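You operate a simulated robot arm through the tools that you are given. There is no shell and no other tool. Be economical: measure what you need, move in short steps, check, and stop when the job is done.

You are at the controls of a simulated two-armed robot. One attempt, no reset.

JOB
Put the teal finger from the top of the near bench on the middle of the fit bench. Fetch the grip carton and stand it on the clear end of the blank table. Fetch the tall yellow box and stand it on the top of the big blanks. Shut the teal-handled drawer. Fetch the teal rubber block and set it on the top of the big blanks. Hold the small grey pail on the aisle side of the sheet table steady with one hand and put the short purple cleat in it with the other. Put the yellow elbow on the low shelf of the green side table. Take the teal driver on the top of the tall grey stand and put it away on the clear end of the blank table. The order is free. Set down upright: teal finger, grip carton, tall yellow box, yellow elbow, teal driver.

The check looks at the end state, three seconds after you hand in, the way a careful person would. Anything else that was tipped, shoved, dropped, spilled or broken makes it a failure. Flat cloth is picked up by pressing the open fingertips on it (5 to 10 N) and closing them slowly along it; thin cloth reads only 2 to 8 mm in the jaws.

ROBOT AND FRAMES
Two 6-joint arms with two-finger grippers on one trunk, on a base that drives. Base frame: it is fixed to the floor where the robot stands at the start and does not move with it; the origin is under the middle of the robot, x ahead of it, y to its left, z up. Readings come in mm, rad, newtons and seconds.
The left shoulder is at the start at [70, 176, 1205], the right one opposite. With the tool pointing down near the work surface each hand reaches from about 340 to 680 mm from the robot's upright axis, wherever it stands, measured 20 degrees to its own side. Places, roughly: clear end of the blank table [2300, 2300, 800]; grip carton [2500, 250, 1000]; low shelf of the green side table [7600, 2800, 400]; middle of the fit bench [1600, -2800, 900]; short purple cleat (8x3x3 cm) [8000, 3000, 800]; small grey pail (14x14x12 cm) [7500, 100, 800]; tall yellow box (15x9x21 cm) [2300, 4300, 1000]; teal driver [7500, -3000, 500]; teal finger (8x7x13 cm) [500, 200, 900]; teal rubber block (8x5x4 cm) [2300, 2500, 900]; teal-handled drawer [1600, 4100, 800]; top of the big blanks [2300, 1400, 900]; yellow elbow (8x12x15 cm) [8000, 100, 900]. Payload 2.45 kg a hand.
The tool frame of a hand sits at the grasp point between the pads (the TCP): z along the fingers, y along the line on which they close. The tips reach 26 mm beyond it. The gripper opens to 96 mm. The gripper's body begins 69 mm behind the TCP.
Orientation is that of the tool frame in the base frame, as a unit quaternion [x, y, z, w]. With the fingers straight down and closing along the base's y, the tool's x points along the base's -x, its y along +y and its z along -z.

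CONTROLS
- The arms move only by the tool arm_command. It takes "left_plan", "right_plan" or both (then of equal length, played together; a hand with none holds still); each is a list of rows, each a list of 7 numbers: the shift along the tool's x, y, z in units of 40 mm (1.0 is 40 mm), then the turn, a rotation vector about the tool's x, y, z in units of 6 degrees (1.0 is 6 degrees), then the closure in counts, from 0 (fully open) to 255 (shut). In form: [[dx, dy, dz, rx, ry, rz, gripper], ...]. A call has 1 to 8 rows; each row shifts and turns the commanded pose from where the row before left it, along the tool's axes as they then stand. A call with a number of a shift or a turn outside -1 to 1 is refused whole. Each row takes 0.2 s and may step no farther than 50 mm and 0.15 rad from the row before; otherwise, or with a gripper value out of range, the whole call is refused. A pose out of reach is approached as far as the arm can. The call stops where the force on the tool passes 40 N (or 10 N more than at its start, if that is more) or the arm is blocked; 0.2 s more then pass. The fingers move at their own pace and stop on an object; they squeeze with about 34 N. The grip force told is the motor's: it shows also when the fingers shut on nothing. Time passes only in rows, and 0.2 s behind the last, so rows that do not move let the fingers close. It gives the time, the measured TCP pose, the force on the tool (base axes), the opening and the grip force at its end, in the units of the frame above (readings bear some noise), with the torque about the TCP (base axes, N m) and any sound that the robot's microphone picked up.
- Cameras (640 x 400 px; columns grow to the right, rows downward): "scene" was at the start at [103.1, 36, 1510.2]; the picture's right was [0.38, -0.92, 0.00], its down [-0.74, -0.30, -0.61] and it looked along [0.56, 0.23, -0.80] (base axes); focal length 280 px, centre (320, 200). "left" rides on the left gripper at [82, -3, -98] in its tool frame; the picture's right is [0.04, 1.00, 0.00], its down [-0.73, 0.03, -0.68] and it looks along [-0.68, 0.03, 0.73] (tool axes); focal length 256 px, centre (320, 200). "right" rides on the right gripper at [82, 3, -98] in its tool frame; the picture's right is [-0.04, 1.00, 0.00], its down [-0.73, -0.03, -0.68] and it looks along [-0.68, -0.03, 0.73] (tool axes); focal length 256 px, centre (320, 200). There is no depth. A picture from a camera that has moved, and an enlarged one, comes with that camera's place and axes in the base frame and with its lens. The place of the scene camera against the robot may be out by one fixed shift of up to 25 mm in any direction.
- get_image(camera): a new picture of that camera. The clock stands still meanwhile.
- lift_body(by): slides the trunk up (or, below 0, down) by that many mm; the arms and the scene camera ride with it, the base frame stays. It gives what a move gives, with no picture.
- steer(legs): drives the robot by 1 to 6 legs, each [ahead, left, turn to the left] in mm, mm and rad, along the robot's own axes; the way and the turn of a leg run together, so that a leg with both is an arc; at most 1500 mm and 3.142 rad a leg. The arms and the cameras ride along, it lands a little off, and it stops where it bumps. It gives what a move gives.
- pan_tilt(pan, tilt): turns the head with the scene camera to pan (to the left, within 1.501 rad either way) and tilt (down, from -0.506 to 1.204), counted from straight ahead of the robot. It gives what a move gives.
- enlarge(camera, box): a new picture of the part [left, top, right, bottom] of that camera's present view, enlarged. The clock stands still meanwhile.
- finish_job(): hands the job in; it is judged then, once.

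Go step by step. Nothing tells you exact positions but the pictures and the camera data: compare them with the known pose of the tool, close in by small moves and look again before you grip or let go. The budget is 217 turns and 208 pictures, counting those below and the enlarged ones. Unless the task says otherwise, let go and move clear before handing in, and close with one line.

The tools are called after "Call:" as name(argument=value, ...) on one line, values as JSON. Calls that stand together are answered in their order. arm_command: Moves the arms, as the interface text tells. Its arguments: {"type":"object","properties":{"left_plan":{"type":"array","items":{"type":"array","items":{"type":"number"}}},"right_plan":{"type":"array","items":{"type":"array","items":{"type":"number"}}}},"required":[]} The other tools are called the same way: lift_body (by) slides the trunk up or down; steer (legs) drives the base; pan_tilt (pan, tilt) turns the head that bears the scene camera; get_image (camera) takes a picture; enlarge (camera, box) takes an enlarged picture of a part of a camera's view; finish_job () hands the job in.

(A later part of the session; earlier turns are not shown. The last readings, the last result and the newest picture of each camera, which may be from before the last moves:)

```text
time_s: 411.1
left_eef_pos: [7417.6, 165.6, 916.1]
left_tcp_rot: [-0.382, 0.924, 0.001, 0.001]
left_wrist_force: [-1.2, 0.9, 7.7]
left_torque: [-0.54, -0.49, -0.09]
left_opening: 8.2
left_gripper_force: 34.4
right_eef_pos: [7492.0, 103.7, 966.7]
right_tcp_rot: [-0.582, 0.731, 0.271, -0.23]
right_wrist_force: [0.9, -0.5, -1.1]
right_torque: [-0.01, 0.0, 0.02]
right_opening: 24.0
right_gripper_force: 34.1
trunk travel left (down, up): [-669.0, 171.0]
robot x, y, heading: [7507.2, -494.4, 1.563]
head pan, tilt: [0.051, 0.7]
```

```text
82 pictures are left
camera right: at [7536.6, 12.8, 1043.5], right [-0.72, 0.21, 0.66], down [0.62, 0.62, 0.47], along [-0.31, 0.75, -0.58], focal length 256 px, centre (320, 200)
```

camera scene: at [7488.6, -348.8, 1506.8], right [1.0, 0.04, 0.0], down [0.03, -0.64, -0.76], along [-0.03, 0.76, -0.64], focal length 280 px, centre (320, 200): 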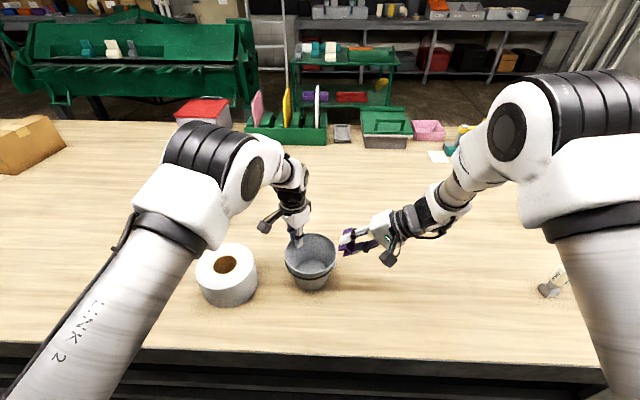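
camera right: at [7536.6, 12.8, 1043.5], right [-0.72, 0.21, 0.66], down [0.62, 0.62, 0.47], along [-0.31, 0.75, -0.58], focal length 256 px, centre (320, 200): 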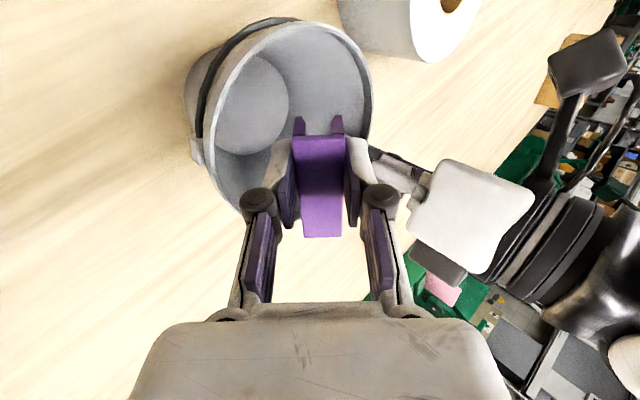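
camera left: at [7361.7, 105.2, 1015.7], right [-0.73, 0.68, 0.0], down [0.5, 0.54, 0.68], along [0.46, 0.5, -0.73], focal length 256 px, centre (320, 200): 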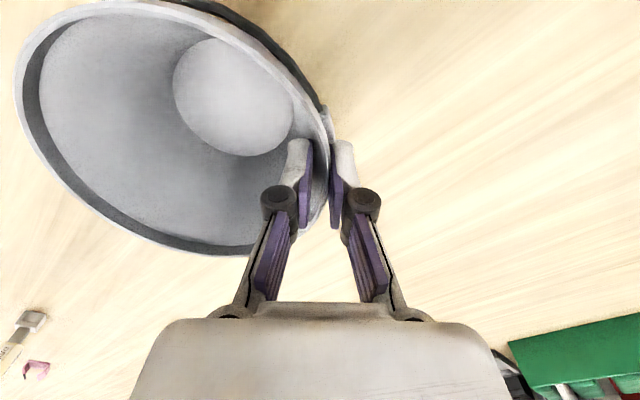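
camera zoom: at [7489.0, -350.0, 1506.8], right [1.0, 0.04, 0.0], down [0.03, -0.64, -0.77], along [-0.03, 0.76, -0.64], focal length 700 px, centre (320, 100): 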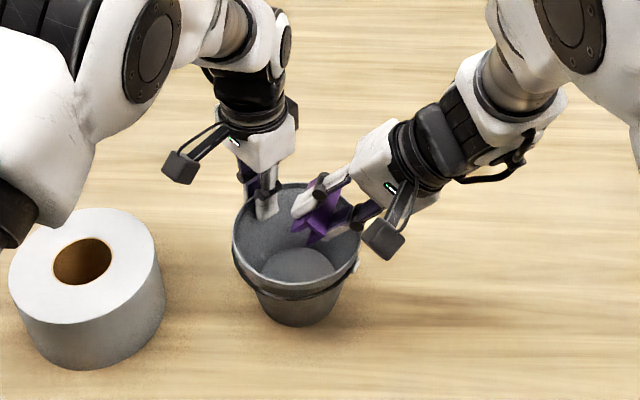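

I'll nudge it toward the pail's centre, 18 mm lower, and then release with a partial opening.

Call:
arm_command(right_plan=[[-0.16, -0.12, 0.49, 0, 0, 0, 255], [0, 0, 0, 0, 0, 0, 255], [0, 0, 0, 0, 0, 0, 140], [0, 0, 0, 0, 0, 0, 130], [0, 0, 0, 0, 0, 0, 130]])

Call:
enlarge(camera="scene", box=[220, 160, 420, 320])

Call:
get_image(camera="right")

```text
time_s: 412.2
left_eef_pos: [7416.1, 165.5, 916.6]
left_tcp_rot: [-0.383, 0.924, 0.001, 0.001]
left_wrist_force: [0.3, -0.5, 7.4]
left_torque: [-0.61, -0.58, -0.04]
left_opening: 8.6
left_gripper_force: 33.5
right_eef_pos: [7483.8, 110.8, 949.3]
right_tcp_rot: [-0.582, 0.732, 0.271, -0.229]
right_wrist_force: [-0.6, 0.2, -0.9]
right_torque: [0.01, 0.02, 0.0]
right_opening: 47.2
right_gripper_force: 0.0
trunk travel left (down, up): [-669.0, 171.0]
robot x, y, heading: [7505.6, -492.1, 1.562]
head pan, tilt: [0.051, 0.7]
```

```text
2.50 times, centred on (320, 240) of scene
camera zoom: at [7488.5, -350.0, 1506.8], right [1.0, 0.04, 0.0], down [0.03, -0.64, -0.77], along [-0.03, 0.76, -0.64], focal length 700 px, centre (320, 100)
```

zoom: 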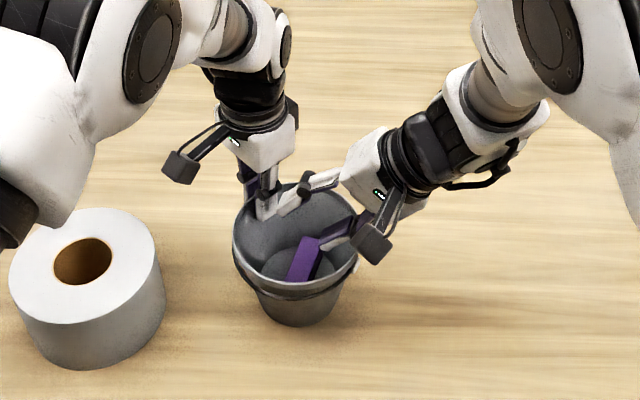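

```text
80 pictures are left
camera right: at [7527.8, 20.5, 1026.6], right [-0.72, 0.21, 0.66], down [0.62, 0.62, 0.47], along [-0.31, 0.75, -0.58], focal length 256 px, centre (320, 200)
```

right: 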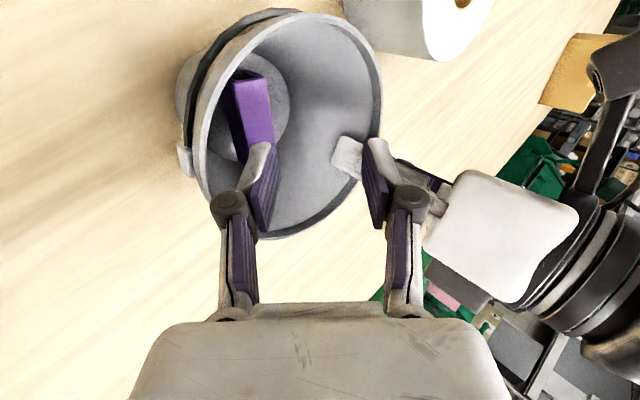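

The cleat is in the pail. I'll withdraw the right hand along its axis and release the rim gently.

Call:
arm_command(right_plan=[[0, 0.1, -0.7, 0, 0, 0, 130], [0, 0, -1, 0, 0, 0, 130], [0, 0, -1, 0, 0, 0, 130], [0, 0, -1, 0, 0, 0, 130], [0, 0, 0, 0, 0, 0, 130]])

Call:
arm_command(left_plan=[[0, 0, 0, 0, 0, 0, 220], [0, 0, 0, 0, 0, 0, 170], [0, 0, 0, 0, 0, 0, 130], [0, 0, -0.5, 0, 0, 0, 130], [0, 0, -0.9, 0, 0, 0, 130], [0, 0, -0.9, 0, 0, 0, 130], [0, 0, -0.9, 0, 0, 0, 130]])

Call:
enlarge(camera="scene", box=[220, 160, 420, 320])

```text
time_s: 413.4
left_eef_pos: [7415.7, 166.0, 916.2]
left_tcp_rot: [-0.384, 0.924, 0.001, 0.001]
left_wrist_force: [0.9, -2.3, 7.4]
left_torque: [-0.73, -0.75, 0.0]
left_opening: 8.5
left_gripper_force: 34.3
right_eef_pos: [7579.6, 95.1, 1061.8]
right_tcp_rot: [-0.581, 0.732, 0.271, -0.23]
right_wrist_force: [0.4, 0.5, -0.1]
right_torque: [-0.02, -0.03, -0.01]
right_opening: 47.0
right_gripper_force: 0.0
trunk travel left (down, up): [-669.0, 171.0]
robot x, y, heading: [7506.5, -493.6, 1.56]
head pan, tilt: [0.051, 0.7]
```

```text
time_s: 415.1
left_eef_pos: [7414.8, 164.8, 1046.2]
left_tcp_rot: [-0.382, 0.924, 0.0, 0.001]
left_wrist_force: [-0.3, -0.2, 0.4]
left_torque: [0.06, 0.01, -0.03]
left_opening: 47.1
left_gripper_force: 0.0
right_eef_pos: [7579.9, 95.3, 1062.4]
right_tcp_rot: [-0.581, 0.732, 0.272, -0.23]
right_wrist_force: [-0.4, 0.1, -0.3]
right_torque: [0.0, -0.01, -0.05]
right_opening: 47.2
right_gripper_force: 0.0
trunk travel left (down, up): [-669.0, 171.0]
robot x, y, heading: [7508.1, -490.8, 1.562]
head pan, tilt: [0.051, 0.7]
```

```text
2.50 times, centred on (320, 240) of scene
camera zoom: at [7488.9, -350.2, 1506.8], right [1.0, 0.04, 0.0], down [0.03, -0.64, -0.77], along [-0.03, 0.76, -0.64], focal length 700 px, centre (320, 100)
```

zoom: 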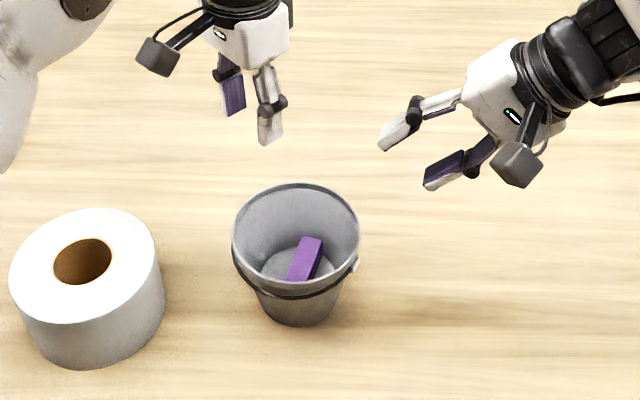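

The cleat lies in the upright pail. Now I'll back off, square both hands, and turn toward the grey stand with the driver.

Call:
steer(legs=[[-700, 0, 0]])

Call:
arm_command(left_plan=[[0, 0, 0, 0, 0, -0.94, 0], [0, 0, 0, 0, 0, -0.94, 0], [0, 0, 0, 0, 0, -0.94, 0], [0, 0, 0, 0, 0, -0.94, 0], [0, 0, 0, 0, 0, -0.94, 0], [0, 0, 0, 0, 0, -0.94, 0], [0, 0, 0, 0, 0, -0.94, 0], [0, 0, 0, 0, 0, -0.94, 0]], right_plan=[[0, 0, 0, 0.87, 0.07, -0.25, 0], [0, 0, 0, 0.87, 0.07, -0.25, 0], [0, 0, 0, 0.87, 0.07, -0.25, 0], [0, 0, 0, 0.87, 0.07, -0.25, 0], [0, 0, 0, 0.87, 0.07, -0.25, 0], [0, 0, 0, 0.87, 0.07, -0.25, 0], [0, 0, 0, 0.87, 0.07, -0.25, 0], [0, 0, 0, 0.87, 0.07, -0.25, 0]])

Call:
steer(legs=[[0, 0, -3.13]])

Call:
pan_tilt(pan=0.0, tilt=0.55)

Call:
get_image(camera="scene")

```text
time_s: 418.9
left_eef_pos: [7407.2, -531.6, 1045.6]
left_tcp_rot: [-0.385, 0.923, 0.0, 0.001]
left_wrist_force: [-0.2, 0.3, 0.4]
left_torque: [0.02, 0.0, -0.01]
left_opening: 47.4
left_gripper_force: 0.1
right_eef_pos: [7572.1, -600.9, 1061.9]
right_tcp_rot: [-0.582, 0.731, 0.27, -0.23]
right_wrist_force: [0.0, -0.5, 0.8]
right_torque: [-0.01, 0.0, 0.05]
right_opening: 46.7
right_gripper_force: 0.1
trunk travel left (down, up): [-669.0, 171.0]
robot x, y, heading: [7501.9, -1188.8, 1.564]
head pan, tilt: [0.051, 0.7]
```

```text
time_s: 420.9
left_eef_pos: [7408.3, -531.2, 1045.6]
left_tcp_rot: [0.71, -0.705, 0.0, 0.0]
left_wrist_force: [-0.5, 0.5, 1.2]
left_torque: [0.0, -0.01, 0.01]
left_opening: 96.1
left_gripper_force: 0.0
right_eef_pos: [7599.5, -588.3, 1073.6]
right_tcp_rot: [-0.685, 0.728, 0.021, -0.023]
right_wrist_force: [0.1, -0.8, 0.2]
right_torque: [0.04, -0.02, -0.02]
right_opening: 95.7
right_gripper_force: 0.1
right hand out of reach, approached as far as the arm can: row 8
trunk travel left (down, up): [-669.0, 171.0]
robot x, y, heading: [7504.0, -1194.4, 1.569]
head pan, tilt: [0.051, 0.7]
stopped in row 8 (right hand): the arm was blocked; the commanded pose is now the measured one
```

```text
time_s: 428.8
left_eef_pos: [7560.5, -1850.7, 1044.4]
left_tcp_rot: [0.725, 0.689, -0.001, 0.001]
left_wrist_force: [-0.3, 0.0, 0.5]
left_torque: [-0.02, -0.04, 0.0]
left_opening: 95.8
left_gripper_force: 0.1
right_eef_pos: [7371.8, -1783.0, 1073.3]
right_tcp_rot: [0.748, 0.663, 0.022, 0.022]
right_wrist_force: [-0.7, -0.3, 1.0]
right_torque: [-0.04, 0.02, -0.03]
right_opening: 96.2
right_gripper_force: 0.0
trunk travel left (down, up): [-669.0, 171.0]
robot x, y, heading: [7502.6, -1188.1, -1.636]
head pan, tilt: [0.051, 0.7]
```

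```text
time_s: 429.5
left_eef_pos: [7559.6, -1850.4, 1044.7]
left_tcp_rot: [0.725, 0.688, -0.001, 0.001]
left_wrist_force: [0.4, 0.2, 1.2]
left_torque: [0.01, 0.01, -0.03]
left_opening: 96.0
left_gripper_force: 0.0
right_eef_pos: [7371.4, -1783.8, 1073.6]
right_tcp_rot: [0.748, 0.663, 0.023, 0.023]
right_wrist_force: [-0.1, -1.2, 0.1]
right_torque: [-0.02, 0.0, 0.03]
right_opening: 96.0
right_gripper_force: 0.1
trunk travel left (down, up): [-669.0, 171.0]
robot x, y, heading: [7500.9, -1188.9, -1.63]
head pan, tilt: [0.0, 0.55]
```

```text
78 pictures are left
camera scene: at [7478.2, -1321.3, 1519.8], right [-1.0, 0.06, 0.0], down [0.03, 0.52, -0.85], along [-0.05, -0.85, -0.52], focal length 280 px, centre (320, 200)
```

scene: 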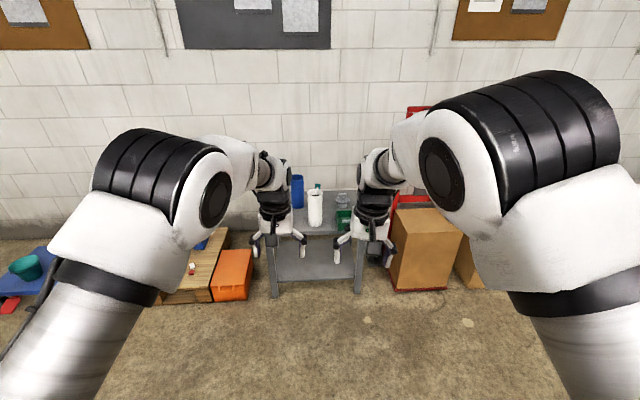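

The grey stand is right ahead. I'll zoom in between the hands.

Call:
enlarge(camera="scene", box=[250, 160, 400, 300])

Call:
get_image(camera="right")

```text
2.86 times, centred on (325, 230) of scene
camera zoom: at [7478.2, -1321.3, 1519.8], right [-1.0, 0.06, 0.0], down [0.03, 0.52, -0.85], along [-0.05, -0.85, -0.52], focal length 800 px, centre (306, 114)
```

zoom: 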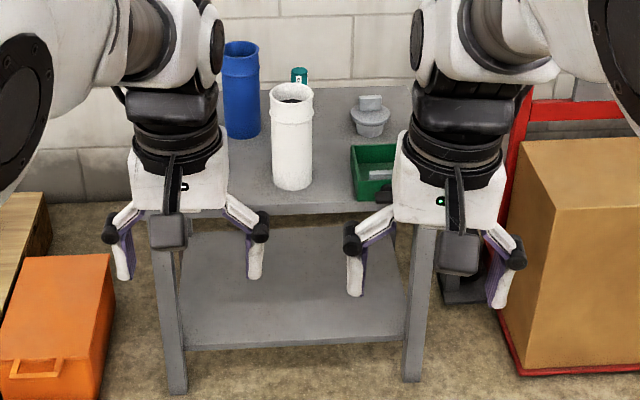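

```text
76 pictures are left
camera right: at [7378.7, -1700.8, 1172.4], right [0.99, -0.16, 0.06], down [-0.16, -0.72, 0.67], along [-0.06, -0.67, -0.74], focal length 256 px, centre (320, 200)
```

right: 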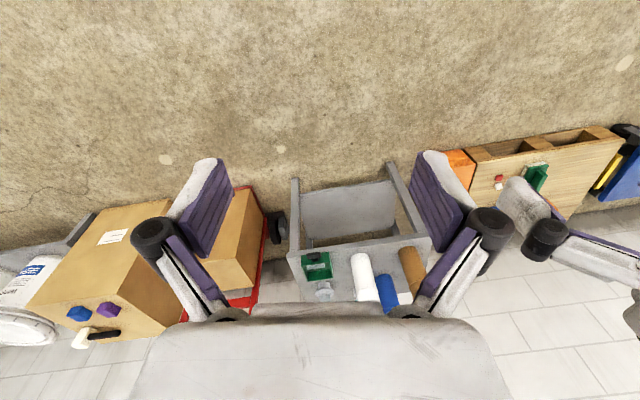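

The teal driver stands at the back of the stand, behind a tall white tube, near [7400,−2990]. I'll approach, lower the trunk, and look from closer.

Call:
steer(legs=[[0, 0, 0.06], [500, 70, 0]])

Call:
pan_tilt(pan=-0.12, tilt=0.55)

Call:
arm_command(left_plan=[[1, 0.8, 0, 0, 0, 0, 0], [1, 0.8, 0, 0, 0, 0, 0], [1, 0.8, 0, 0, 0, 0, 0], [1, 0.8, 0, 0, 0, 0, 0]], right_plan=[[0.8, -0.5, 0, 0, 0, 0, 0], [0.8, -0.5, 0, 0, 0, 0, 0], [0.8, -0.5, 0, 0, 0, 0, 0], [0.8, -0.5, 0, 0, 0, 0, 0]])

Call:
get_image(camera="scene")

Call:
get_image(camera="right")

```text
time_s: 432.9
left_eef_pos: [7660.7, -2345.9, 1044.3]
left_tcp_rot: [0.706, 0.708, 0.0, 0.0]
left_wrist_force: [-0.3, 0.3, -0.9]
left_torque: [-0.03, 0.0, -0.01]
left_opening: 96.2
left_gripper_force: 0.0
right_eef_pos: [7469.0, -2288.8, 1074.6]
right_tcp_rot: [0.73, 0.683, 0.023, 0.022]
right_wrist_force: [-0.5, -0.4, 0.3]
right_torque: [0.01, -0.01, -0.02]
right_opening: 95.9
right_gripper_force: 0.0
trunk travel left (down, up): [-669.0, 171.0]
robot x, y, heading: [7568.7, -1687.7, -1.581]
head pan, tilt: [0.0, 0.55]
```

```text
time_s: 433.5
left_eef_pos: [7661.4, -2347.2, 1045.4]
left_tcp_rot: [0.706, 0.708, -0.001, 0.0]
left_wrist_force: [-0.1, 0.5, 0.2]
left_torque: [0.02, 0.0, 0.0]
left_opening: 95.9
left_gripper_force: 0.1
right_eef_pos: [7469.1, -2289.5, 1073.8]
right_tcp_rot: [0.729, 0.683, 0.024, 0.022]
right_wrist_force: [-0.4, 0.3, 0.1]
right_torque: [0.02, 0.04, -0.03]
right_opening: 96.1
right_gripper_force: 0.1
trunk travel left (down, up): [-669.0, 171.0]
robot x, y, heading: [7570.9, -1690.0, -1.583]
head pan, tilt: [-0.12, 0.55]
```

```text
refused: row 1 steps farther than a row can; nothing moved
```

```text
75 pictures are left
camera scene: at [7540.4, -1821.6, 1519.8], right [-0.99, 0.13, 0.0], down [0.07, 0.52, -0.85], along [-0.11, -0.85, -0.52], focal length 280 px, centre (320, 200)
```

scene: 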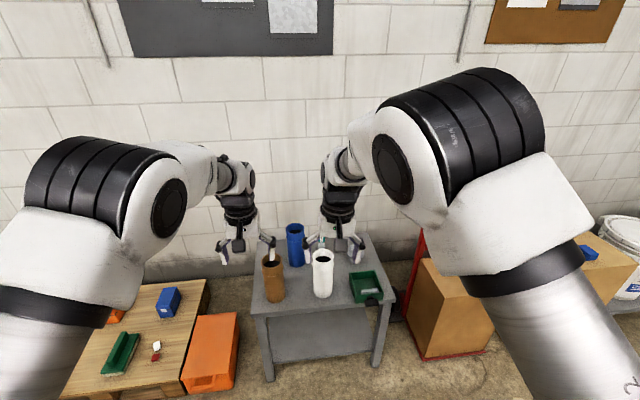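

```text
74 pictures are left
camera right: at [7471.8, -2207.4, 1172.3], right [0.99, -0.11, 0.06], down [-0.12, -0.73, 0.67], along [-0.02, -0.68, -0.74], focal length 256 px, centre (320, 200)
```

right: 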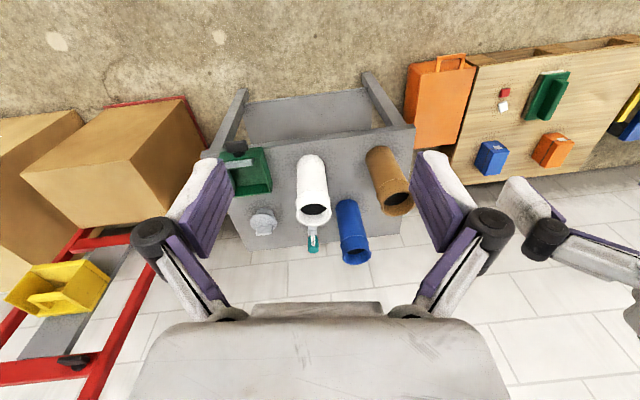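

The driver is at about [7412,−2930], between the blue tube and a grey lid, with the white tube in front. I'll level the right hand, tuck the left, and drive close while staying high above the tubes.

Call:
arm_command(left_plan=[[0.9, 0.4, 0, 0, 0, 0, 0], [0.9, 0.4, 0, 0, 0, 0, 0], [0.9, 0.4, 0, 0, 0, 0, 0], [0.9, 0.4, 0, 0, 0, 0, 0], [0, 0, 0, 0, 0, 0, 0]], right_plan=[[0, -0.35, 0, 0.2, 0, -0.25, 0], [0, -0.35, 0, 0.2, 0, -0.25, 0], [0, -0.35, 0, 0.2, 0, -0.24, 0], [0, -0.35, 0, 0, 0, 0, 0], [0, 0, 0, 0, 0, 0, 0]])

Call:
steer(legs=[[560, 0, 0.01]])

Call:
get_image(camera="right")

Call:
get_image(camera="scene")

```text
time_s: 434.7
left_eef_pos: [7726.0, -2201.7, 1043.2]
left_tcp_rot: [0.707, 0.708, -0.001, -0.001]
left_wrist_force: [-0.3, 0.1, 0.6]
left_torque: [0.05, -0.01, 0.02]
left_opening: 96.1
left_gripper_force: 0.1
right_eef_pos: [7413.4, -2288.9, 1069.7]
right_tcp_rot: [0.703, 0.711, 0.001, -0.001]
right_wrist_force: [0.3, -0.2, 0.1]
right_torque: [0.01, 0.02, 0.05]
right_opening: 95.9
right_gripper_force: 0.1
trunk travel left (down, up): [-669.0, 171.0]
robot x, y, heading: [7567.5, -1688.5, -1.581]
head pan, tilt: [-0.12, 0.55]
```

```text
time_s: 437.9
left_eef_pos: [7711.6, -2755.8, 1043.2]
left_tcp_rot: [0.71, 0.704, 0.0, 0.0]
left_wrist_force: [-1.4, 0.3, 0.8]
left_torque: [0.02, -0.01, 0.04]
left_opening: 96.0
left_gripper_force: 0.1
right_eef_pos: [7398.9, -2841.0, 1070.9]
right_tcp_rot: [0.706, 0.708, 0.0, 0.001]
right_wrist_force: [0.1, 0.4, -0.5]
right_torque: [-0.02, -0.03, 0.0]
right_opening: 96.0
right_gripper_force: 0.1
trunk travel left (down, up): [-669.0, 171.0]
robot x, y, heading: [7559.1, -2242.8, -1.59]
head pan, tilt: [-0.12, 0.55]
```

```text
73 pictures are left
camera right: at [7402.1, -2757.7, 1169.8], right [1.0, -0.04, 0.0], down [-0.03, -0.73, 0.68], along [-0.03, -0.68, -0.73], focal length 256 px, centre (320, 200)
```

right: 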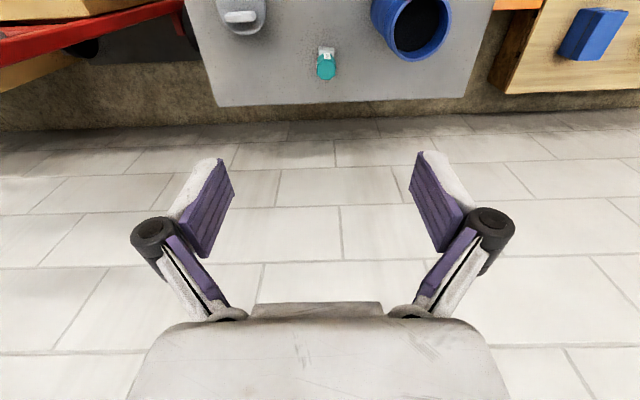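

```text
72 pictures are left
camera scene: at [7530.6, -2374.4, 1519.9], right [-0.99, 0.14, 0.0], down [0.07, 0.52, -0.85], along [-0.12, -0.84, -0.52], focal length 280 px, centre (320, 200)
```

scene: 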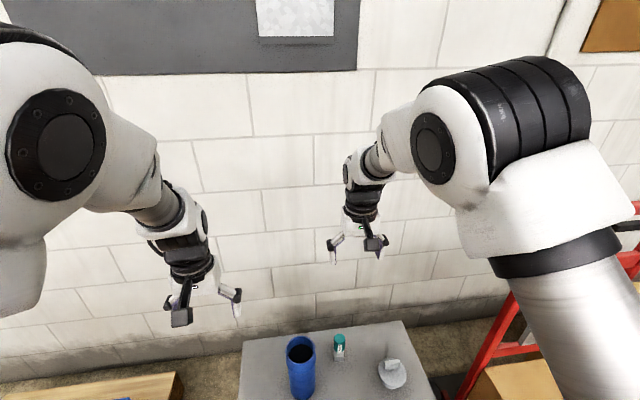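

The driver's at about [7407,−2912]. I'll drive 35 mm closer, extend the hand over it, lower the trunk, and look.

Call:
steer(legs=[[35, 0, 0]])

Call:
arm_command(right_plan=[[-0.45, 0.12, 0, 0, 0, 0, 0], [-0.45, 0.12, 0, 0, 0, 0, 0], [0, 0, 0, 0, 0, 0, 0]])

Call:
lift_body(by=-320)

Call:
get_image(camera="right")

Call:
get_image(camera="scene")

```text
time_s: 438.8
left_eef_pos: [7710.6, -2788.6, 1045.7]
left_tcp_rot: [0.71, 0.704, -0.002, 0.001]
left_wrist_force: [0.5, 0.2, 0.7]
left_torque: [-0.04, 0.0, 0.0]
left_opening: 95.8
left_gripper_force: 0.1
right_eef_pos: [7397.3, -2872.6, 1075.1]
right_tcp_rot: [0.707, 0.707, -0.001, 0.001]
right_wrist_force: [-0.3, -0.1, 0.4]
right_torque: [-0.08, -0.03, 0.0]
right_opening: 96.0
right_gripper_force: 0.0
trunk travel left (down, up): [-669.0, 171.0]
robot x, y, heading: [7561.0, -2279.0, -1.593]
head pan, tilt: [-0.12, 0.55]
```

```text
time_s: 439.6
left_eef_pos: [7709.7, -2793.7, 1042.7]
left_tcp_rot: [0.711, 0.703, 0.001, 0.0]
left_wrist_force: [-0.7, -1.2, -0.2]
left_torque: [0.03, 0.01, 0.0]
left_opening: 96.0
left_gripper_force: 0.1
right_eef_pos: [7407.6, -2913.9, 1072.2]
right_tcp_rot: [0.707, 0.707, 0.001, 0.001]
right_wrist_force: [0.0, -0.4, -0.9]
right_torque: [0.04, 0.01, -0.01]
right_opening: 96.0
right_gripper_force: 0.0
trunk travel left (down, up): [-669.0, 171.0]
robot x, y, heading: [7558.5, -2278.8, -1.59]
head pan, tilt: [-0.12, 0.55]
```

```text
time_s: 442.8
left_eef_pos: [7709.7, -2792.7, 724.2]
left_tcp_rot: [0.711, 0.703, -0.001, 0.001]
left_wrist_force: [0.3, 0.1, -0.3]
left_torque: [0.03, 0.0, 0.01]
left_opening: 95.8
left_gripper_force: 0.1
right_eef_pos: [7407.4, -2915.7, 751.5]
right_tcp_rot: [0.707, 0.707, 0.0, 0.0]
right_wrist_force: [0.0, -0.4, -0.4]
right_torque: [0.02, 0.0, 0.0]
right_opening: 96.0
right_gripper_force: 0.1
trunk travel left (down, up): [-349.0, 491.0]
robot x, y, heading: [7559.8, -2281.9, -1.593]
head pan, tilt: [-0.12, 0.55]
```

```text
71 pictures are left
camera right: at [7411.6, -2830.5, 850.3], right [1.0, -0.04, 0.0], down [-0.03, -0.73, 0.68], along [-0.03, -0.68, -0.73], focal length 256 px, centre (320, 200)
```

right: 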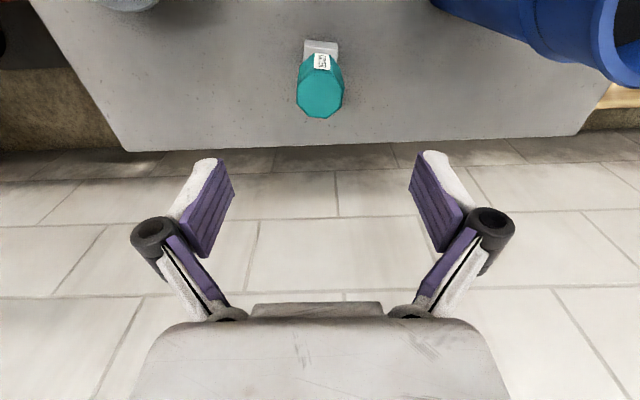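

```text
70 pictures are left
camera scene: at [7529.7, -2410.4, 1199.9], right [-0.99, 0.14, 0.0], down [0.07, 0.52, -0.85], along [-0.12, -0.84, -0.52], focal length 280 px, centre (320, 200)
```

scene: 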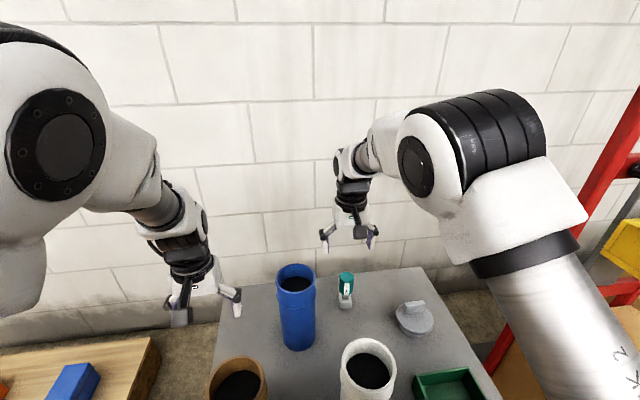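

The driver is at [7407,−2925] with its top near z 604. I'll correct 9 mm and descend part way.

Call:
arm_command(right_plan=[[-0.22, 0, 0.6, 0, 0, 0, 0], [0, 0, 0.9, 0, 0, 0, 0], [0, 0, 0.9, 0, 0, 0, 0], [0, 0, 0.5, 0, 0, 0, 0], [0, 0, 0, 0, 0, 0, 0]])

Call:
get_image(camera="right")

Call:
enlarge(camera="scene", box=[260, 180, 440, 340])

```text
time_s: 444.0
left_eef_pos: [7710.1, -2793.3, 722.7]
left_tcp_rot: [0.71, 0.704, -0.001, 0.001]
left_wrist_force: [0.6, -1.2, -0.1]
left_torque: [0.0, 0.01, -0.04]
left_opening: 96.2
left_gripper_force: 0.1
right_eef_pos: [7408.0, -2923.3, 634.6]
right_tcp_rot: [0.707, 0.707, 0.0, 0.0]
right_wrist_force: [0.3, 0.4, 0.0]
right_torque: [0.01, -0.01, -0.01]
right_opening: 95.9
right_gripper_force: 0.1
trunk travel left (down, up): [-349.0, 491.0]
robot x, y, heading: [7558.6, -2277.0, -1.599]
head pan, tilt: [-0.12, 0.55]
```

```text
69 pictures are left
camera right: at [7411.6, -2839.8, 733.1], right [1.0, -0.04, 0.0], down [-0.03, -0.73, 0.68], along [-0.03, -0.68, -0.73], focal length 256 px, centre (320, 200)
```

right: 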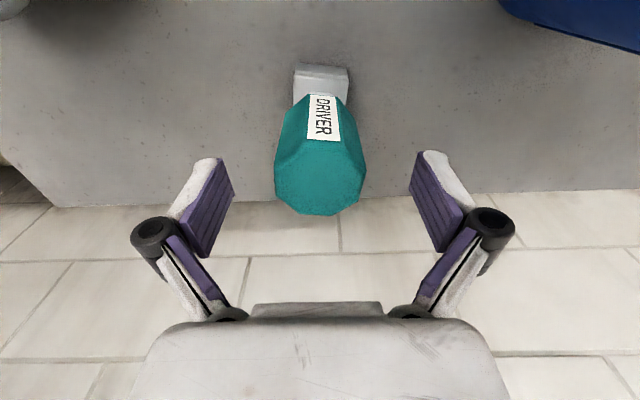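

```text
2.50 times, centred on (350, 260) of scene
camera zoom: at [7529.7, -2410.5, 1199.9], right [-0.99, 0.14, 0.0], down [0.07, 0.52, -0.85], along [-0.12, -0.84, -0.52], focal length 700 px, centre (245, 50)
```

zoom: 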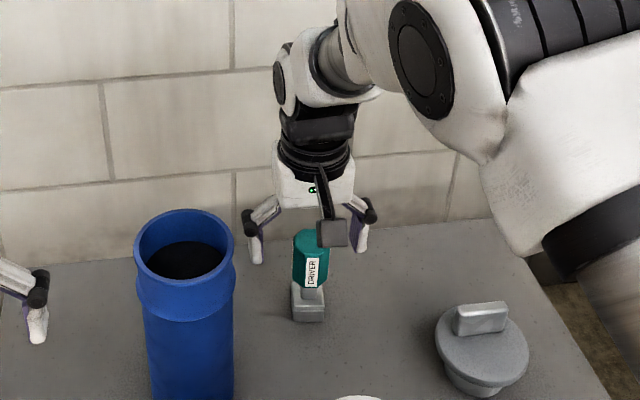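

The driver's top is nearer z 640 than I assumed. I'll pull back 8 mm, descend 28 mm and check again.

Call:
arm_command(right_plan=[[0.2, 0, 0.35, 0, 0, 0, 0], [0, 0, 0.35, 0, 0, 0, 0], [0, 0, 0, 0, 0, 0, 0]])

Call:
get_image(camera="right")

Call:
enlarge(camera="scene", box=[300, 200, 420, 320])

```text
time_s: 444.8
left_eef_pos: [7710.4, -2791.7, 724.3]
left_tcp_rot: [0.71, 0.704, -0.001, 0.001]
left_wrist_force: [-0.1, -0.3, -0.1]
left_torque: [0.01, -0.02, 0.0]
left_opening: 96.0
left_gripper_force: 0.1
right_eef_pos: [7406.7, -2915.8, 606.9]
right_tcp_rot: [0.707, 0.707, 0.001, 0.0]
right_wrist_force: [0.0, -0.5, -0.1]
right_torque: [0.02, 0.02, 0.03]
right_opening: 95.7
right_gripper_force: 0.0
trunk travel left (down, up): [-349.0, 491.0]
robot x, y, heading: [7565.9, -2278.5, -1.592]
head pan, tilt: [-0.12, 0.55]
```

```text
67 pictures are left
camera right: at [7411.5, -2832.3, 705.3], right [1.0, -0.04, 0.0], down [-0.03, -0.73, 0.68], along [-0.03, -0.68, -0.73], focal length 256 px, centre (320, 200)
```

right: 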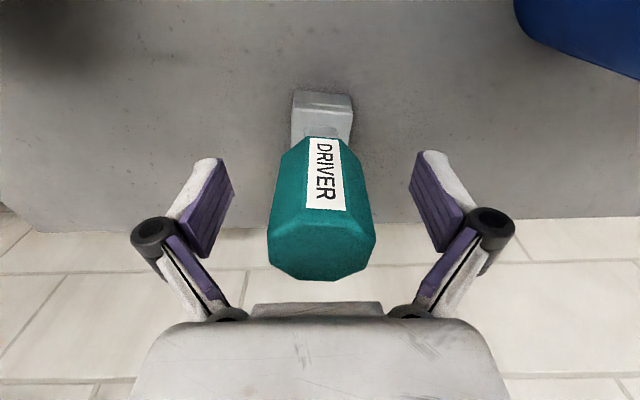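

```text
3.33 times, centred on (360, 260) of scene
camera zoom: at [7529.7, -2410.4, 1199.9], right [-0.99, 0.14, 0.0], down [0.07, 0.52, -0.85], along [-0.12, -0.84, -0.52], focal length 934 px, centre (187, 0)
```

zoom: 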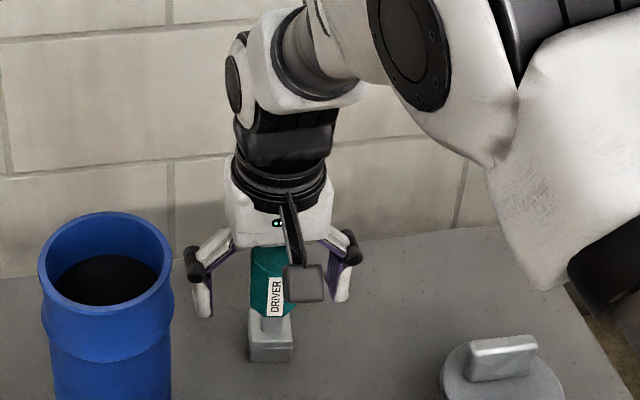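

The head is centred between the fingers at the right height. I'll close and lift.

Call:
arm_command(right_plan=[[0, 0, 0, 0, 0, 0, 120], [0, 0, 0, 0, 0, 0, 255], [0, 0, 0, 0, 0, 0, 255], [0, 0, 0, 0, 0, 0, 255]])

Call:
lift_body(by=320)

Call:
get_image(camera="right")

```text
time_s: 445.8
left_eef_pos: [7710.5, -2793.5, 723.6]
left_tcp_rot: [0.71, 0.704, -0.002, 0.0]
left_wrist_force: [-0.8, 0.3, 0.4]
left_torque: [-0.01, -0.04, 0.0]
left_opening: 96.0
left_gripper_force: 0.0
right_eef_pos: [7408.0, -2916.4, 607.5]
right_tcp_rot: [0.708, 0.707, -0.001, 0.001]
right_wrist_force: [0.7, -1.4, 5.6]
right_torque: [-0.08, 0.01, -0.08]
right_opening: 35.3
right_gripper_force: 34.2
trunk travel left (down, up): [-349.0, 491.0]
robot x, y, heading: [7563.5, -2279.1, -1.591]
head pan, tilt: [-0.12, 0.55]
```

```text
time_s: 448.9
left_eef_pos: [7709.8, -2792.6, 1043.4]
left_tcp_rot: [0.711, 0.703, -0.001, 0.002]
left_wrist_force: [1.2, 0.2, 0.1]
left_torque: [0.0, 0.04, -0.02]
left_opening: 96.0
left_gripper_force: 0.0
right_eef_pos: [7408.0, -2916.3, 925.3]
right_tcp_rot: [0.707, 0.707, 0.0, 0.001]
right_wrist_force: [-0.7, 0.3, -0.9]
right_torque: [-0.01, 0.03, -0.03]
right_opening: 34.8
right_gripper_force: 33.9
trunk travel left (down, up): [-669.0, 171.0]
robot x, y, heading: [7561.2, -2281.4, -1.589]
head pan, tilt: [-0.12, 0.55]
```

```text
65 pictures are left
camera right: at [7411.4, -2832.7, 1025.1], right [1.0, -0.04, 0.0], down [-0.03, -0.73, 0.68], along [-0.03, -0.68, -0.73], focal length 256 px, centre (320, 200)
```

right: 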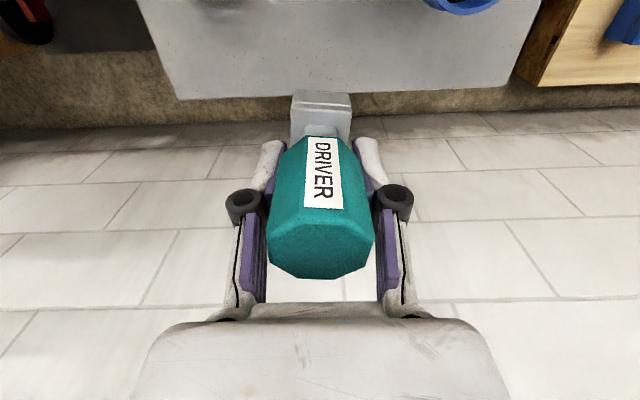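

The driver is held (35 mm). I'll back away, face −x, and drive down the aisle toward the blank table.

Call:
steer(legs=[[-850, 0, 0], [0, 0, -1.55], [1450, 0, 0], [1450, 0, 0]])

Call:
pan_tilt(pan=-0.5, tilt=0.3)

Call:
get_image(camera="scene")

```text
time_s: 471.0
left_eef_pos: [4145.1, -1672.1, 1043.2]
left_tcp_rot: [1.0, 0.03, -0.001, 0.0]
left_wrist_force: [-0.7, 0.5, -0.4]
left_torque: [-0.01, 0.0, 0.01]
left_opening: 95.9
left_gripper_force: 0.0
right_eef_pos: [4003.0, -1378.1, 927.8]
right_tcp_rot: [0.999, 0.033, 0.001, 0.001]
right_wrist_force: [-0.6, -0.2, -0.9]
right_torque: [-0.02, 0.03, 0.03]
right_opening: 34.2
right_gripper_force: 33.5
trunk travel left (down, up): [-669.0, 171.0]
robot x, y, heading: [4649.3, -1484.5, -3.095]
head pan, tilt: [-0.12, 0.55]
```

```text
time_s: 471.9
left_eef_pos: [4145.1, -1670.4, 1044.1]
left_tcp_rot: [1.0, 0.028, -0.001, 0.0]
left_wrist_force: [0.0, 0.4, 0.0]
left_torque: [0.04, 0.02, 0.0]
left_opening: 95.8
left_gripper_force: 0.1
right_eef_pos: [4001.9, -1377.2, 926.7]
right_tcp_rot: [0.999, 0.034, 0.001, 0.002]
right_wrist_force: [0.3, 0.0, -1.2]
right_torque: [-0.01, 0.0, -0.03]
right_opening: 34.1
right_gripper_force: 34.5
trunk travel left (down, up): [-669.0, 171.0]
robot x, y, heading: [4648.0, -1484.2, -3.097]
head pan, tilt: [-0.499, 0.3]
```

```text
64 pictures are left
camera scene: at [4497.3, -1440.6, 1542.8], right [0.44, 0.9, 0.0], down [0.27, -0.13, -0.95], along [-0.86, 0.42, -0.3], focal length 280 px, centre (320, 200)
```

scene: 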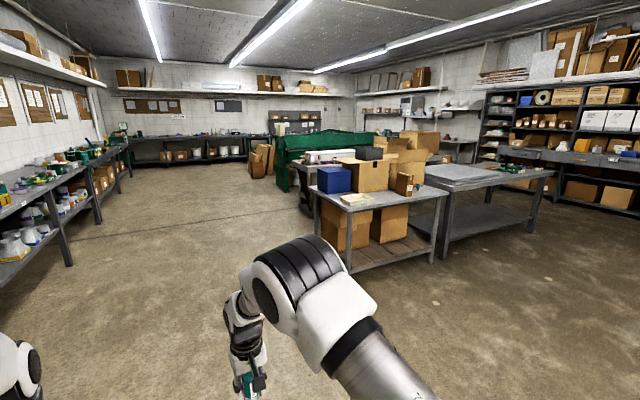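

Tables are ahead: the carton table and then the blank table, with back edges at x≈2620 and clear floor on this side. I'll slide along +y to the clear end.

Call:
steer(legs=[[0, 0, -0.045], [800, -1200, 0], [400, -1300, 0], [0, -1250, 0]])

Call:
pan_tilt(pan=0.0, tilt=0.4)

Call:
get_image(camera="scene")

```text
time_s: 491.5
left_eef_pos: [3016.3, 2089.5, 1043.6]
left_tcp_rot: [1.0, -0.002, -0.002, -0.001]
left_wrist_force: [-0.4, 0.4, -0.5]
left_torque: [0.0, -0.01, 0.02]
left_opening: 96.1
left_gripper_force: 0.0
right_eef_pos: [2891.4, 2390.9, 927.6]
right_tcp_rot: [1.0, 0.002, 0.0, 0.001]
right_wrist_force: [1.1, 0.2, -0.9]
right_torque: [-0.01, 0.02, 0.0]
right_opening: 34.3
right_gripper_force: 34.0
trunk travel left (down, up): [-669.0, 171.0]
robot x, y, heading: [3533.3, 2243.7, 3.128]
head pan, tilt: [-0.499, 0.3]
```

```text
time_s: 492.5
left_eef_pos: [3015.6, 2089.6, 1043.7]
left_tcp_rot: [1.0, -0.002, 0.0, 0.0]
left_wrist_force: [0.4, 0.2, 0.0]
left_torque: [0.01, 0.02, 0.01]
left_opening: 95.8
left_gripper_force: 0.1
right_eef_pos: [2893.6, 2391.9, 926.2]
right_tcp_rot: [1.0, 0.001, 0.0, 0.0]
right_wrist_force: [-0.1, 0.5, -1.6]
right_torque: [0.01, -0.01, 0.0]
right_opening: 34.1
right_gripper_force: 33.5
trunk travel left (down, up): [-669.0, 171.0]
robot x, y, heading: [3524.0, 2245.4, 3.123]
head pan, tilt: [0.0, 0.4]
```

```text
63 pictures are left
camera scene: at [3370.3, 2252.7, 1533.6], right [0.02, 1.0, 0.0], down [0.39, -0.01, -0.92], along [-0.92, 0.02, -0.39], focal length 280 px, centre (320, 200)
```

scene: 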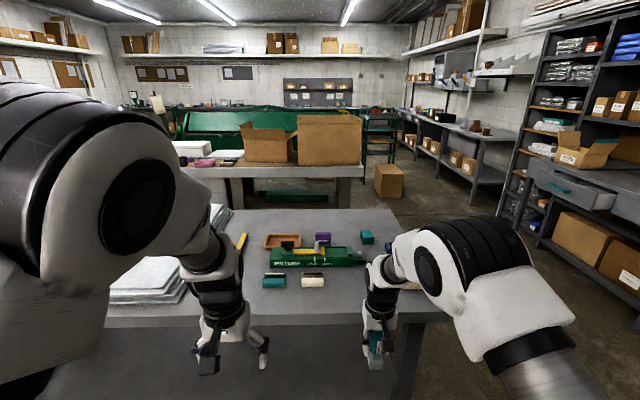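

I see the blank table's end with a green tray, several small blocks and a teal block. I'll zoom in.

Call:
enlarge(camera="scene", box=[200, 200, 440, 350])

Call:
enlarge(camera="scene", box=[240, 220, 400, 300])

```text
2.67 times, centred on (320, 275) of scene
camera zoom: at [3370.3, 2252.7, 1533.6], right [0.02, 1.0, 0.0], down [0.39, -0.01, -0.92], along [-0.92, 0.02, -0.39], focal length 747 px, centre (320, 0)
```

zoom: 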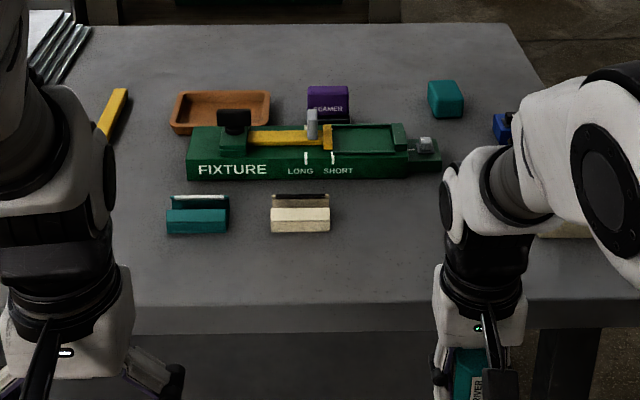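

```text
4.00 times, centred on (320, 260) of scene
camera zoom: at [3370.3, 2252.7, 1533.6], right [0.02, 1.0, 0.0], down [0.39, -0.01, -0.92], along [-0.92, 0.02, -0.39], focal length 1120 px, centre (320, -40)
```

zoom: 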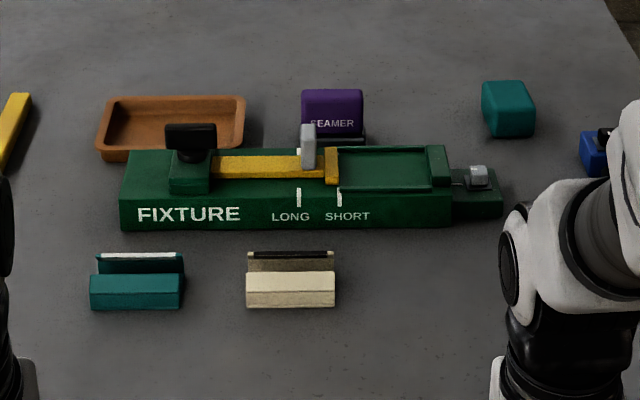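

The free zone is to the right of the cream piece, around x 2400–2630, y 2310–2560. I'll drive ahead so the driver hovers over [2530,2400].

Call:
steer(legs=[[360, -8, 0.012]])

Call:
pan_tilt(pan=-0.25, tilt=0.75)

Call:
get_image(camera="scene")

Call:
get_image(camera="right")

```text
time_s: 494.7
left_eef_pos: [2665.3, 2095.5, 1042.8]
left_tcp_rot: [1.0, 0.003, -0.001, 0.0]
left_wrist_force: [-0.2, -1.1, -0.9]
left_torque: [0.02, 0.01, 0.0]
left_opening: 95.9
left_gripper_force: 0.2
right_eef_pos: [2536.9, 2395.9, 926.5]
right_tcp_rot: [1.0, 0.009, -0.001, 0.0]
right_wrist_force: [-0.7, -0.4, -0.8]
right_torque: [0.01, 0.02, -0.01]
right_opening: 34.0
right_gripper_force: 33.7
trunk travel left (down, up): [-669.0, 171.0]
robot x, y, heading: [3178.2, 2255.4, 3.136]
head pan, tilt: [0.0, 0.4]
```

```text
time_s: 495.6
left_eef_pos: [2666.0, 2095.3, 1042.6]
left_tcp_rot: [1.0, 0.003, -0.002, 0.0]
left_wrist_force: [-0.4, -0.5, -0.3]
left_torque: [0.04, -0.01, -0.01]
left_opening: 96.0
left_gripper_force: 0.1
right_eef_pos: [2538.2, 2395.0, 926.6]
right_tcp_rot: [1.0, 0.009, 0.0, 0.0]
right_wrist_force: [0.0, -1.0, -2.3]
right_torque: [-0.01, 0.05, 0.01]
right_opening: 34.0
right_gripper_force: 34.0
trunk travel left (down, up): [-669.0, 171.0]
robot x, y, heading: [3181.9, 2253.8, 3.137]
head pan, tilt: [-0.25, 0.75]
```

```text
60 pictures are left
camera scene: at [3030.1, 2283.2, 1502.5], right [0.25, 0.97, 0.0], down [0.66, -0.17, -0.73], along [-0.71, 0.18, -0.68], focal length 280 px, centre (320, 200)
```

scene: 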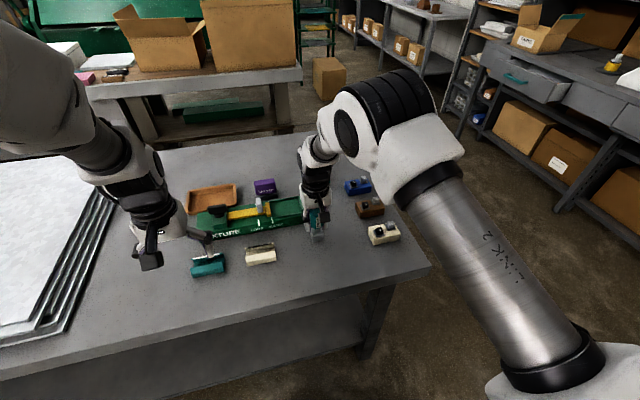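

```text
59 pictures are left
camera right: at [2620.1, 2395.3, 1025.2], right [-0.02, -1.0, 0.0], down [-0.73, 0.02, 0.68], along [-0.68, 0.02, -0.73], focal length 256 px, centre (320, 200)
```

right: 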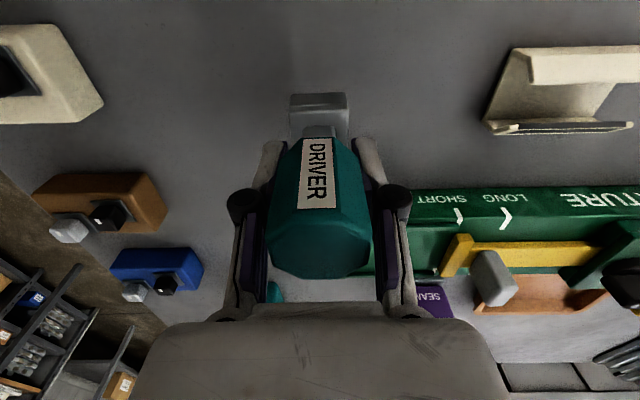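

The spot below is free. I'll lower the driver in small steps until it touches.

Call:
arm_command(right_plan=[[0, 0, 0.25, 0, 0, 0, 255], [0, 0, 0.1, 0, 0, 0, 255], [0, 0, 0.1, 0, 0, 0, 255], [0, 0, 0.1, 0, 0, 0, 255], [0, 0, 0, 0, 0, 0, 255]])

Call:
enlarge(camera="right", box=[220, 60, 420, 200])

```text
time_s: 496.8
left_eef_pos: [2666.1, 2094.2, 1044.2]
left_tcp_rot: [1.0, 0.004, 0.0, 0.0]
left_wrist_force: [0.3, 0.7, 0.9]
left_torque: [0.01, 0.04, -0.01]
left_opening: 95.8
left_gripper_force: 0.1
right_eef_pos: [2537.1, 2396.1, 904.1]
right_tcp_rot: [1.0, 0.008, 0.0, 0.001]
right_wrist_force: [0.1, 0.1, -1.2]
right_torque: [-0.05, 0.02, 0.01]
right_opening: 34.1
right_gripper_force: 33.7
trunk travel left (down, up): [-669.0, 171.0]
robot x, y, heading: [3180.5, 2255.6, 3.135]
head pan, tilt: [-0.25, 0.75]
```

```text
2.86 times, centred on (320, 130) of right
camera zoom: at [2619.1, 2395.5, 1003.7], right [-0.02, -1.0, 0.0], down [-0.73, 0.02, 0.68], along [-0.68, 0.02, -0.73], focal length 731 px, centre (320, 400)
```

zoom: 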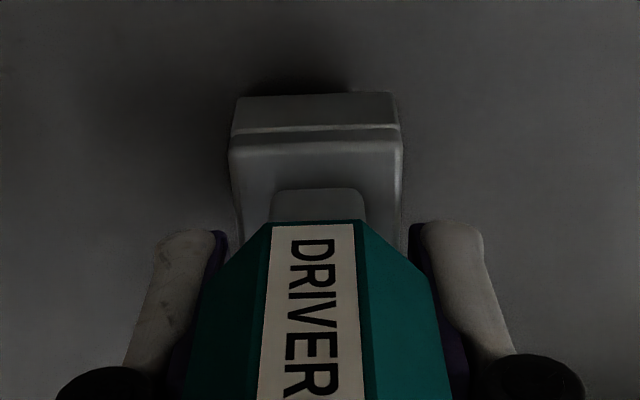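

Very close to the surface, judging by the shadow. I'll continue in 4 mm steps.

Call:
arm_command(right_plan=[[0, 0, 0.1, 0, 0, 0, 255], [0, 0, 0.1, 0, 0, 0, 255], [0, 0, 0.08, 0, 0, 0, 255], [0, 0, 0, 0, 0, 0, 255]])

Call:
arm_command(right_plan=[[0, 0, 0.1, 0, 0, 0, 255], [0, 0, 0.08, 0, 0, 0, 255], [0, 0, 0.08, 0, 0, 0, 255], [0, 0, 0, 0, 0, 0, 255]])

```text
time_s: 497.8
left_eef_pos: [2669.1, 2094.4, 1044.9]
left_tcp_rot: [1.0, 0.003, -0.001, 0.0]
left_wrist_force: [-0.6, -0.5, -0.2]
left_torque: [0.03, 0.0, 0.04]
left_opening: 95.9
left_gripper_force: 0.1
right_eef_pos: [2536.5, 2394.9, 897.6]
right_tcp_rot: [1.0, 0.009, -0.005, 0.0]
right_wrist_force: [-10.3, -2.5, 28.6]
right_torque: [-0.04, -0.08, -0.05]
right_opening: 34.2
right_gripper_force: 34.4
trunk travel left (down, up): [-669.0, 171.0]
robot x, y, heading: [3173.6, 2258.1, 3.135]
head pan, tilt: [-0.25, 0.75]
```

```text
time_s: 498.1
left_eef_pos: [2667.6, 2095.4, 1044.0]
left_tcp_rot: [1.0, 0.003, -0.001, -0.001]
left_wrist_force: [-0.3, 0.6, -0.4]
left_torque: [0.0, -0.02, -0.02]
left_opening: 96.0
left_gripper_force: 0.1
right_eef_pos: [2537.1, 2395.1, 897.7]
right_tcp_rot: [1.0, 0.008, -0.005, 0.002]
right_wrist_force: [7.8, -3.6, 14.8]
right_torque: [-0.01, -0.77, -0.2]
right_opening: 34.1
right_gripper_force: 33.6
trunk travel left (down, up): [-669.0, 171.0]
robot x, y, heading: [3177.6, 2256.6, 3.141]
head pan, tilt: [-0.25, 0.75]
stopped in row 1 (right hand): the force on the tool passed its limit at 44 N (the readings are from after the stop); the commanded pose is now the measured one
```

The driver rests on the table (contact at TCP z≈898). I'll open and rise.

Call:
arm_command(right_plan=[[0, 0, 0, 0, 0, 0, 140], [0, 0, 0, 0, 0, 0, 60], [0, 0, 0, 0, 0, 0, 0], [0, 0, -0.5, 0, 0, 0, 0], [0, 0, -1, 0, 0, 0, 0], [0, 0, -1, 0, 0, 0, 0], [0, 0, -1, 0, 0, 0, 0]])

Call:
get_image(camera="right")

```text
time_s: 499.7
left_eef_pos: [2667.5, 2094.8, 1043.9]
left_tcp_rot: [1.0, 0.003, -0.002, 0.0]
left_wrist_force: [0.1, -1.1, 1.1]
left_torque: [-0.01, 0.02, 0.02]
left_opening: 96.0
left_gripper_force: 0.0
right_eef_pos: [2540.2, 2396.2, 1039.0]
right_tcp_rot: [1.0, 0.008, -0.004, 0.001]
right_wrist_force: [0.1, -1.2, 0.4]
right_torque: [0.0, 0.02, 0.01]
right_opening: 95.7
right_gripper_force: 0.0
trunk travel left (down, up): [-669.0, 171.0]
robot x, y, heading: [3176.2, 2256.1, 3.136]
head pan, tilt: [-0.25, 0.75]
```

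```text
57 pictures are left
camera right: at [2623.1, 2395.9, 1135.4], right [-0.02, -1.0, 0.0], down [-0.73, 0.02, 0.68], along [-0.68, 0.01, -0.73], focal length 256 px, centre (320, 200)
```

right: 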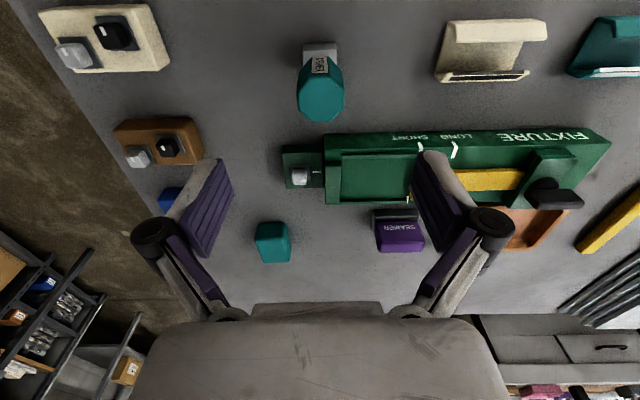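

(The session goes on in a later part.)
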